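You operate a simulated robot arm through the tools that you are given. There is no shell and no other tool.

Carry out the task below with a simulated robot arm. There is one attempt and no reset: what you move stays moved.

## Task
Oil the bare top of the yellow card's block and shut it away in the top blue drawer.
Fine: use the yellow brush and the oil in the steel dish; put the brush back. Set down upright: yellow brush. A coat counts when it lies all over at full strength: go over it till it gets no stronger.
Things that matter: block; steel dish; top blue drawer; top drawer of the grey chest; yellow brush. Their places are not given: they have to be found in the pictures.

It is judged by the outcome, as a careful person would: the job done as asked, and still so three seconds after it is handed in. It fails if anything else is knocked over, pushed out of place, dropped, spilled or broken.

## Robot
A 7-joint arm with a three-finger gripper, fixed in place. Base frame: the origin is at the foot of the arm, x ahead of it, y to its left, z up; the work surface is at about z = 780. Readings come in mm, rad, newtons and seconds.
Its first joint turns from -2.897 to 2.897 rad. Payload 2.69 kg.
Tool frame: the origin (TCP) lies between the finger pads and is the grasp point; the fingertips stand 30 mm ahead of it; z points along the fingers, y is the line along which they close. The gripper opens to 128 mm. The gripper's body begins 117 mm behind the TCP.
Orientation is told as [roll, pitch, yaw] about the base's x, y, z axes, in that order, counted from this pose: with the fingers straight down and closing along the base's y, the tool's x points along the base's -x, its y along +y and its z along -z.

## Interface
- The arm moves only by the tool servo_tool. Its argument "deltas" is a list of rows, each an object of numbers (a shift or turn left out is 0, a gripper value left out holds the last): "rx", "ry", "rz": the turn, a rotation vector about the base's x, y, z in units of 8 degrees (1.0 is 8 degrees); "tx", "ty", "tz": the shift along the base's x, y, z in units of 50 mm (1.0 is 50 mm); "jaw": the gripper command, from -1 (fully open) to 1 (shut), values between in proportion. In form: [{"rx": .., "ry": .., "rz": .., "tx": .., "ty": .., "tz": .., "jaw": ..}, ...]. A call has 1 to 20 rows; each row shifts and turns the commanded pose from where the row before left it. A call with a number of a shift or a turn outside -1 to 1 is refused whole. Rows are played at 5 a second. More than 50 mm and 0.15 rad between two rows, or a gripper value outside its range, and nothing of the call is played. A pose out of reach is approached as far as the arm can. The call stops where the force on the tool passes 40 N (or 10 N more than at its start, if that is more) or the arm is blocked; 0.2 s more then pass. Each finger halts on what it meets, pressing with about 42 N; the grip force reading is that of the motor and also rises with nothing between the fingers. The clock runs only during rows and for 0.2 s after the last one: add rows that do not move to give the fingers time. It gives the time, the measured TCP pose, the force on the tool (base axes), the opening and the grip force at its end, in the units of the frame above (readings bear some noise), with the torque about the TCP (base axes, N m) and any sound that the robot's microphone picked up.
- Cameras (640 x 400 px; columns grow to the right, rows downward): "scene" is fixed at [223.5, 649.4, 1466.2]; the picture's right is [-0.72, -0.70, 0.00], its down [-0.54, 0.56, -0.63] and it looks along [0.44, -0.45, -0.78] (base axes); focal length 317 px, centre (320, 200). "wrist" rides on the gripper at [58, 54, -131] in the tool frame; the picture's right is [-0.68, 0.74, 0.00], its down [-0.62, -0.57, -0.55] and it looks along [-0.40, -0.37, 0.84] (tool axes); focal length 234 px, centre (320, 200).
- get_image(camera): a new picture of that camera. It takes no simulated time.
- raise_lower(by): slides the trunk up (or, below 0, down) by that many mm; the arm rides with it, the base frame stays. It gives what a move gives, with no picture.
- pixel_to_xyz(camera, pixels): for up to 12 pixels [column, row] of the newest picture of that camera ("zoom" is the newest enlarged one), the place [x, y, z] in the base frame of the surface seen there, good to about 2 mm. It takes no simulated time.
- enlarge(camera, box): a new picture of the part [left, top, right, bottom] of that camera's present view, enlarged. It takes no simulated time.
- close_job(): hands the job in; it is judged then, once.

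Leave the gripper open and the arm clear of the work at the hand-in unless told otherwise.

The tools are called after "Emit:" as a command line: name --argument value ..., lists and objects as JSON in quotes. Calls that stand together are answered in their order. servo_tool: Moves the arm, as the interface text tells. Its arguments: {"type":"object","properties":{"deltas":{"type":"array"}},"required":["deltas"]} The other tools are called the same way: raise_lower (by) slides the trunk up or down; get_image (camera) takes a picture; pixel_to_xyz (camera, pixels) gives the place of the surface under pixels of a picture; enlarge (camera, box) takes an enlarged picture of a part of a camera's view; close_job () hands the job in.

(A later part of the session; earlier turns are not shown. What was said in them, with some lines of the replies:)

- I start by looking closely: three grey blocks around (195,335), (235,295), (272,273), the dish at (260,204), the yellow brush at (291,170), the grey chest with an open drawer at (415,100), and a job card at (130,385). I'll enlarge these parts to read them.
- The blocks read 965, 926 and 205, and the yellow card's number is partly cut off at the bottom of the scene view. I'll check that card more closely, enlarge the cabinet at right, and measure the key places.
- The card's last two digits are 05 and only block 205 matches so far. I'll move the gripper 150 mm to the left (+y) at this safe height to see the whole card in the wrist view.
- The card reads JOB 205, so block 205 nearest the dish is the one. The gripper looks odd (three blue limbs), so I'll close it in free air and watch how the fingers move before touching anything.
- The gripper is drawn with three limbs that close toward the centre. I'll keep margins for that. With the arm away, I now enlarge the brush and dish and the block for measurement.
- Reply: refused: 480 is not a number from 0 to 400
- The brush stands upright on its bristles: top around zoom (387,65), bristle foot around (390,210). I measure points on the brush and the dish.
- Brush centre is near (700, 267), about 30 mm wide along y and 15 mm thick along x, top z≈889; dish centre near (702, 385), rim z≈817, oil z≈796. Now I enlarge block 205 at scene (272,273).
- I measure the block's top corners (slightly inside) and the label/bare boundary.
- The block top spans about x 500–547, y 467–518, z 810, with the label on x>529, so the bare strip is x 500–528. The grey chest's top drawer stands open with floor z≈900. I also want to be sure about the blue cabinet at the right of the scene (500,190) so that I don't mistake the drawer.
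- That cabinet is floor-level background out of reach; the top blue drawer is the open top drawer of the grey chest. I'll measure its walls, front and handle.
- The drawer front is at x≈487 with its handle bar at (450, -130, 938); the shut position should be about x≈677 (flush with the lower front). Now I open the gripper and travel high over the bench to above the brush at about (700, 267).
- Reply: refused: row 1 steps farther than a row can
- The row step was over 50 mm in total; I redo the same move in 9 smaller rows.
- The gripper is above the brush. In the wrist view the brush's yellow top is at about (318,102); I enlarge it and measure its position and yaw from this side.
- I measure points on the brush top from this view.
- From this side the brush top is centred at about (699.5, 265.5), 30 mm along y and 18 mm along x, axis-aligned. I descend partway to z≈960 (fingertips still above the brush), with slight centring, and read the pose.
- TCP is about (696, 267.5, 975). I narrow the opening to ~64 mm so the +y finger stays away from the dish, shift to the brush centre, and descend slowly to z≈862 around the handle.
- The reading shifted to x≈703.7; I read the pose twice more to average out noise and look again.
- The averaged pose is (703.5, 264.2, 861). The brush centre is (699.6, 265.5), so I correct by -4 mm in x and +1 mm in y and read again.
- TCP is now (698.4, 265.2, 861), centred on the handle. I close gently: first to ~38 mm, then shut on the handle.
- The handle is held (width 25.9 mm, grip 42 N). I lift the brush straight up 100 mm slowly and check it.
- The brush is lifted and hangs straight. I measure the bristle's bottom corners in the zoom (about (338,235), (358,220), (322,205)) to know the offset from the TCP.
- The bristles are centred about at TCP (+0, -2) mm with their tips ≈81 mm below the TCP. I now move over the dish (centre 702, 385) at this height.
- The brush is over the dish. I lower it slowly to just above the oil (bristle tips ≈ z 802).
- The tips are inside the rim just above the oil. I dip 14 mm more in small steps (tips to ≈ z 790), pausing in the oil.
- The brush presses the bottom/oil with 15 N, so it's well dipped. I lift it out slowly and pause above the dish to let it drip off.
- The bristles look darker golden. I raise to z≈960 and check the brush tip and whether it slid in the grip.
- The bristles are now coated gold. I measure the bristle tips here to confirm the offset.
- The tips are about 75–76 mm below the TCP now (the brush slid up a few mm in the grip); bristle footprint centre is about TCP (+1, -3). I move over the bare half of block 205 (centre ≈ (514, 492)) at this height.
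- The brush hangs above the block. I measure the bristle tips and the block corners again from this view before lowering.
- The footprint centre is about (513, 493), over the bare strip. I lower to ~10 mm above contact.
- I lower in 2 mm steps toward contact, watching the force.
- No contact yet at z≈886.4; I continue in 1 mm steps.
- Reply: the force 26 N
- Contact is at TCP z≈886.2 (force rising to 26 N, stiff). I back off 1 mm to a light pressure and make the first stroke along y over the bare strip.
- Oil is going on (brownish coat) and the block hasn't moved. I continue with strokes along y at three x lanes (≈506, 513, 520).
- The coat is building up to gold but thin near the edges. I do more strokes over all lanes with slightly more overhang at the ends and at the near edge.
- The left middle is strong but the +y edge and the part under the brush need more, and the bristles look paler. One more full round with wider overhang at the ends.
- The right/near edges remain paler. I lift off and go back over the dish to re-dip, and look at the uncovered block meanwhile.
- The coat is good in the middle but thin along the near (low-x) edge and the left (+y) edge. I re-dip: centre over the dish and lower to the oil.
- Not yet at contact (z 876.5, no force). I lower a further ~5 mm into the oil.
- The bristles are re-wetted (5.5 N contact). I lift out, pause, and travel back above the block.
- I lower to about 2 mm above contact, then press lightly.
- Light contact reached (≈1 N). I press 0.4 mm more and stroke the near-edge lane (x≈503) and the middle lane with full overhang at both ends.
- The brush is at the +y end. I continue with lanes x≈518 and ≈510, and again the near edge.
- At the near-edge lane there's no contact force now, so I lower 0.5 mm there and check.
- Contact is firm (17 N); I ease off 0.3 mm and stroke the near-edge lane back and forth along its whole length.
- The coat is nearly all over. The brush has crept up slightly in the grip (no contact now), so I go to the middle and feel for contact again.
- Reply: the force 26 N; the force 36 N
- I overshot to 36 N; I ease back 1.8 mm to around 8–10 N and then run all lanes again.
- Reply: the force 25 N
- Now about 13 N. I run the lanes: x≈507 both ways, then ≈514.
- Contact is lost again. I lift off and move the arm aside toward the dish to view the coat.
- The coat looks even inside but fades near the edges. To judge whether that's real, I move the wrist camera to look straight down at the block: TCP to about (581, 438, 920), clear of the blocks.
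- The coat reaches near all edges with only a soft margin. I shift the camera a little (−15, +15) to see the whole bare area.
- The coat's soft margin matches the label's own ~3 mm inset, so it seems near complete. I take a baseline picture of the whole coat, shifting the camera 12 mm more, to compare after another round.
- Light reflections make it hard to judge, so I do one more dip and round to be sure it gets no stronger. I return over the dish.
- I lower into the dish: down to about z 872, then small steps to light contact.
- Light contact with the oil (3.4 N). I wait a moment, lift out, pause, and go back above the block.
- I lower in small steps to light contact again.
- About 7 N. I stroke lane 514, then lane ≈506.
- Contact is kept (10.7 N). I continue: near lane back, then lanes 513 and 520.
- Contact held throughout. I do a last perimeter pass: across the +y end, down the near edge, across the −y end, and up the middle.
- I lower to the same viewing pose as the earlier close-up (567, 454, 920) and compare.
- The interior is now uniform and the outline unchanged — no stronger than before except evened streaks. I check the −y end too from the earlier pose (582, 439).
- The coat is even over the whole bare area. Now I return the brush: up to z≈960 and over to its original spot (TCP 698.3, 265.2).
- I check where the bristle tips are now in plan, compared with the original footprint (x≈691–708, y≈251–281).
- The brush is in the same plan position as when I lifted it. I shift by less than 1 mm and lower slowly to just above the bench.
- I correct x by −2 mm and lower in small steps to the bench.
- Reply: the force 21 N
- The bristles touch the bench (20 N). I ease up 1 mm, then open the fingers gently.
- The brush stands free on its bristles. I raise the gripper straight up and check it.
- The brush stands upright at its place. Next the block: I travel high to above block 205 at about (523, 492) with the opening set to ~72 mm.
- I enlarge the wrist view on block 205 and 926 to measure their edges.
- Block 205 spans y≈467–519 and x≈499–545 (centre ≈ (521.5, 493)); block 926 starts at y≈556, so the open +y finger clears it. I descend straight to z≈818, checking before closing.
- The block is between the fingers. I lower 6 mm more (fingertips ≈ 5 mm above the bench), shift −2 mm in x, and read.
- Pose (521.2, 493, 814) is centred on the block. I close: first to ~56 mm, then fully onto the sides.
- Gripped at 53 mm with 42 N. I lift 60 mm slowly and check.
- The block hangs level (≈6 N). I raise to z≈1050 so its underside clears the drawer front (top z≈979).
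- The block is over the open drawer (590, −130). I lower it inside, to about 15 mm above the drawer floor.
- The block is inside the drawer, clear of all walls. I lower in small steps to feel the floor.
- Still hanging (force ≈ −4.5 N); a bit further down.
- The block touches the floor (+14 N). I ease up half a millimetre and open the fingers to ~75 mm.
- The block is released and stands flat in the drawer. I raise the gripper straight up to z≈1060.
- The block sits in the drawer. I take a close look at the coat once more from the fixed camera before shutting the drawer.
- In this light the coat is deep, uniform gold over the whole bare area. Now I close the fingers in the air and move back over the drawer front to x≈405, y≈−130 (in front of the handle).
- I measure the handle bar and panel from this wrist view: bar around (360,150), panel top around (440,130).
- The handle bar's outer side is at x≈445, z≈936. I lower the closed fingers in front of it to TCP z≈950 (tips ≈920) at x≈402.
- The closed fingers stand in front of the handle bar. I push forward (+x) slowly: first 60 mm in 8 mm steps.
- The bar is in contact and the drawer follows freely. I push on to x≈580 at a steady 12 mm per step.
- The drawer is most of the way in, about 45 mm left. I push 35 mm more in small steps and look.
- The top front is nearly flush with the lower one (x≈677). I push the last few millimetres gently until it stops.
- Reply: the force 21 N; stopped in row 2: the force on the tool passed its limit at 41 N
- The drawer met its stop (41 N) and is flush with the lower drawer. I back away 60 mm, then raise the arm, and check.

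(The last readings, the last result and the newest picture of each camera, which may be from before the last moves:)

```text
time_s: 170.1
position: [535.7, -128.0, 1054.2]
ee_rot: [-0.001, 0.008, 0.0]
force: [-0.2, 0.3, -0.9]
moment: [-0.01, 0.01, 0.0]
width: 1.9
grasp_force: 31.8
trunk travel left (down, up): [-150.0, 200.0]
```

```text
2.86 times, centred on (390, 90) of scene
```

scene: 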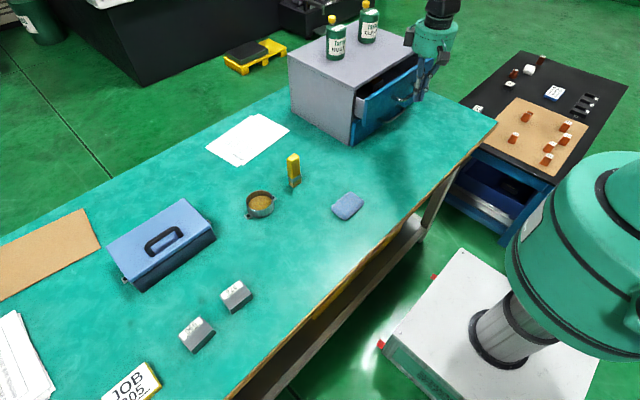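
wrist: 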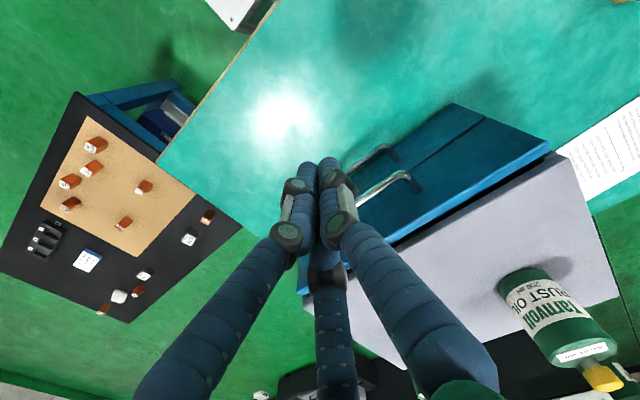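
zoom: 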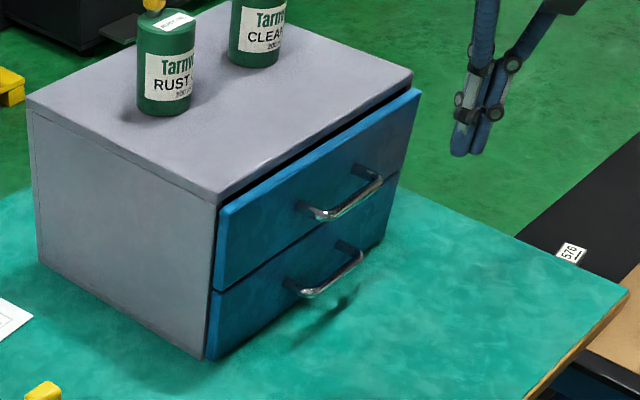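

The top drawer looks shut. I verify flushness by measuring both drawer fronts and the bottle/chest positions.

Emit:
pixel_to_xyz --camera "zoom" --pixels '[[240, 240], [280, 220], [390, 140], [240, 320], [270, 300], [370, 220], [222, 210], [212, 310], [215, 190], [410, 75], [250, 165]]'

Emit:
enlarge --camera "wrist" --box '[340, 90, 600, 270]'

```text
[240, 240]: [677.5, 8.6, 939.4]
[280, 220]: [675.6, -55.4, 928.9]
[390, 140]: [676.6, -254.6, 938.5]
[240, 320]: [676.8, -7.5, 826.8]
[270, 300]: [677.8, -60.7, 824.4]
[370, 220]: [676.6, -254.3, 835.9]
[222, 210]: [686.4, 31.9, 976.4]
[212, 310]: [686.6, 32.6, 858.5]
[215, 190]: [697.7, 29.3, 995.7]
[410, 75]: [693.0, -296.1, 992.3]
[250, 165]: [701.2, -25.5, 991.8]
```

```text
2.22 times, centred on (470, 180) of wrist
```

zoom: 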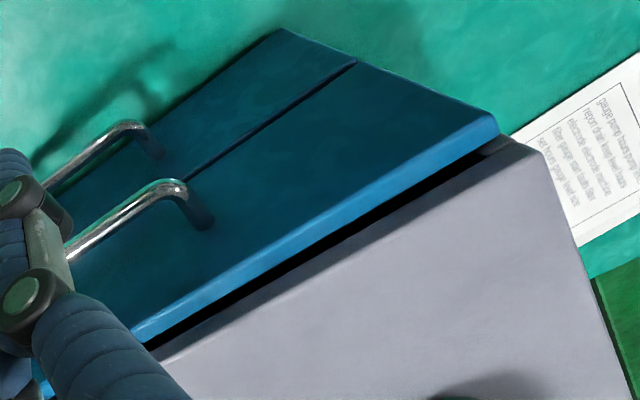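

Both fronts lie at x≈676.6 — the top drawer is fully shut. I raise the arm, open the gripper, and move to a clear spot, then check the whole scene.

Emit:
servo_tool --deltas '[{"tz": 0.8}, {"tz": 0.8}, {"tz": 0.4}, {"tx": -0.6, "ty": 0.6, "jaw": -1}, {"tx": -0.6, "ty": 0.6}, {"tx": -0.6, "ty": 0.6}, {}, {}, {}]'

Emit:
get_image --camera "scene"

Emit:
get_image --camera "wrist"

Emit:
enlarge --camera "scene" --box '[220, 130, 380, 230]'

```text
time_s: 172.1
position: [448.6, -39.1, 1153.2]
ee_rot: [0.0, 0.005, -0.002]
force: [-0.6, 0.5, -0.9]
moment: [0.02, 0.04, -0.02]
width: 127.6
grasp_force: 0.1
trunk travel left (down, up): [-150.0, 200.0]
```

```text
taken
```

scene: 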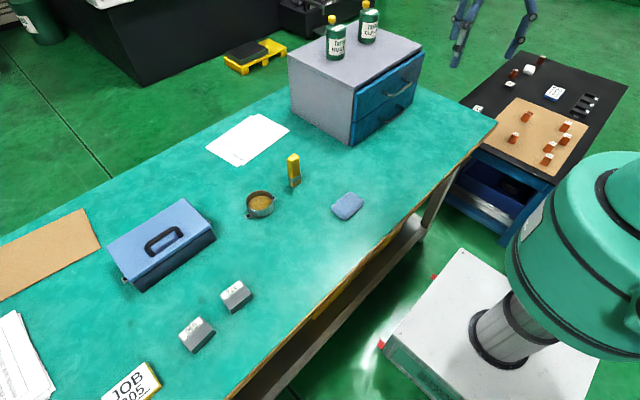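

```text
taken
```

wrist: 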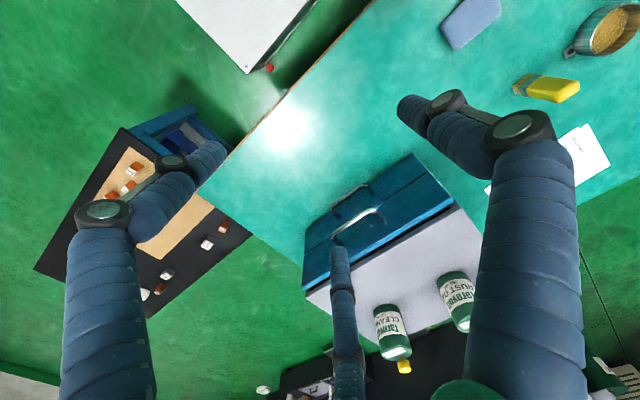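

```text
4.00 times, centred on (300, 180) of scene
```

zoom: 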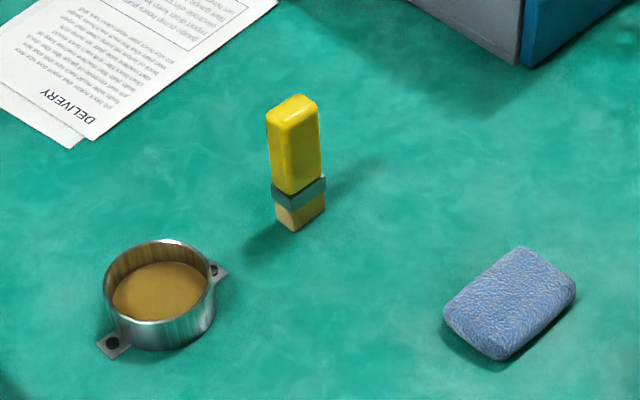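

Everything looks in place. I measure the brush once more to see how close it is to where it stood.

Emit:
pixel_to_xyz --camera "zoom" --pixels '[[293, 106], [270, 115], [297, 96], [317, 108], [293, 122], [293, 226], [322, 208], [280, 212], [295, 195], [165, 290]]'

```text
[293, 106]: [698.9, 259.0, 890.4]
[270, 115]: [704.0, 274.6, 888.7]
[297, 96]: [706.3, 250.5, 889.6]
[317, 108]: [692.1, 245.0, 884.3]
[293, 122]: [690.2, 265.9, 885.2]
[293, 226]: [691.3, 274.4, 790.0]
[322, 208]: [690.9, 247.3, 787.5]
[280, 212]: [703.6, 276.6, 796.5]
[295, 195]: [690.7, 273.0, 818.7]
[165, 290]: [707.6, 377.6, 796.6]
```

The brush stands upright within about 6 mm of its original spot. The dish, other blocks, sponge, bottles and card look unmoved. The coated block 205 is shut in the top blue drawer, and the arm is clear with the gripper open. I hand the job in.

Emit:
close_job

```text
The job is handed in.
```

I oiled the bare top of block 205, the block named on the yellow card, and shut it in the top blue drawer of the grey chest. The job is handed in; I haven't seen the judge's result.

- **Coat:** I dipped the yellow brush three times and went over the bare top until more strokes added nothing I could see. It is an even gold, with a thin paler margin at the edges. I took that margin for the way the coat is drawn, because the label stops the same distance short of the edge, but I couldn't confirm it.
- **Drawer:** It met its stop and its front is flush with the lower drawer.
- **Brush:** It stands upright, about 6 mm from its original spot.
- **Everything else:** In the last picture the dish, the other blocks, the sponge, the bottles and the card look unmoved. The gripper is open and the arm is clear of the work.
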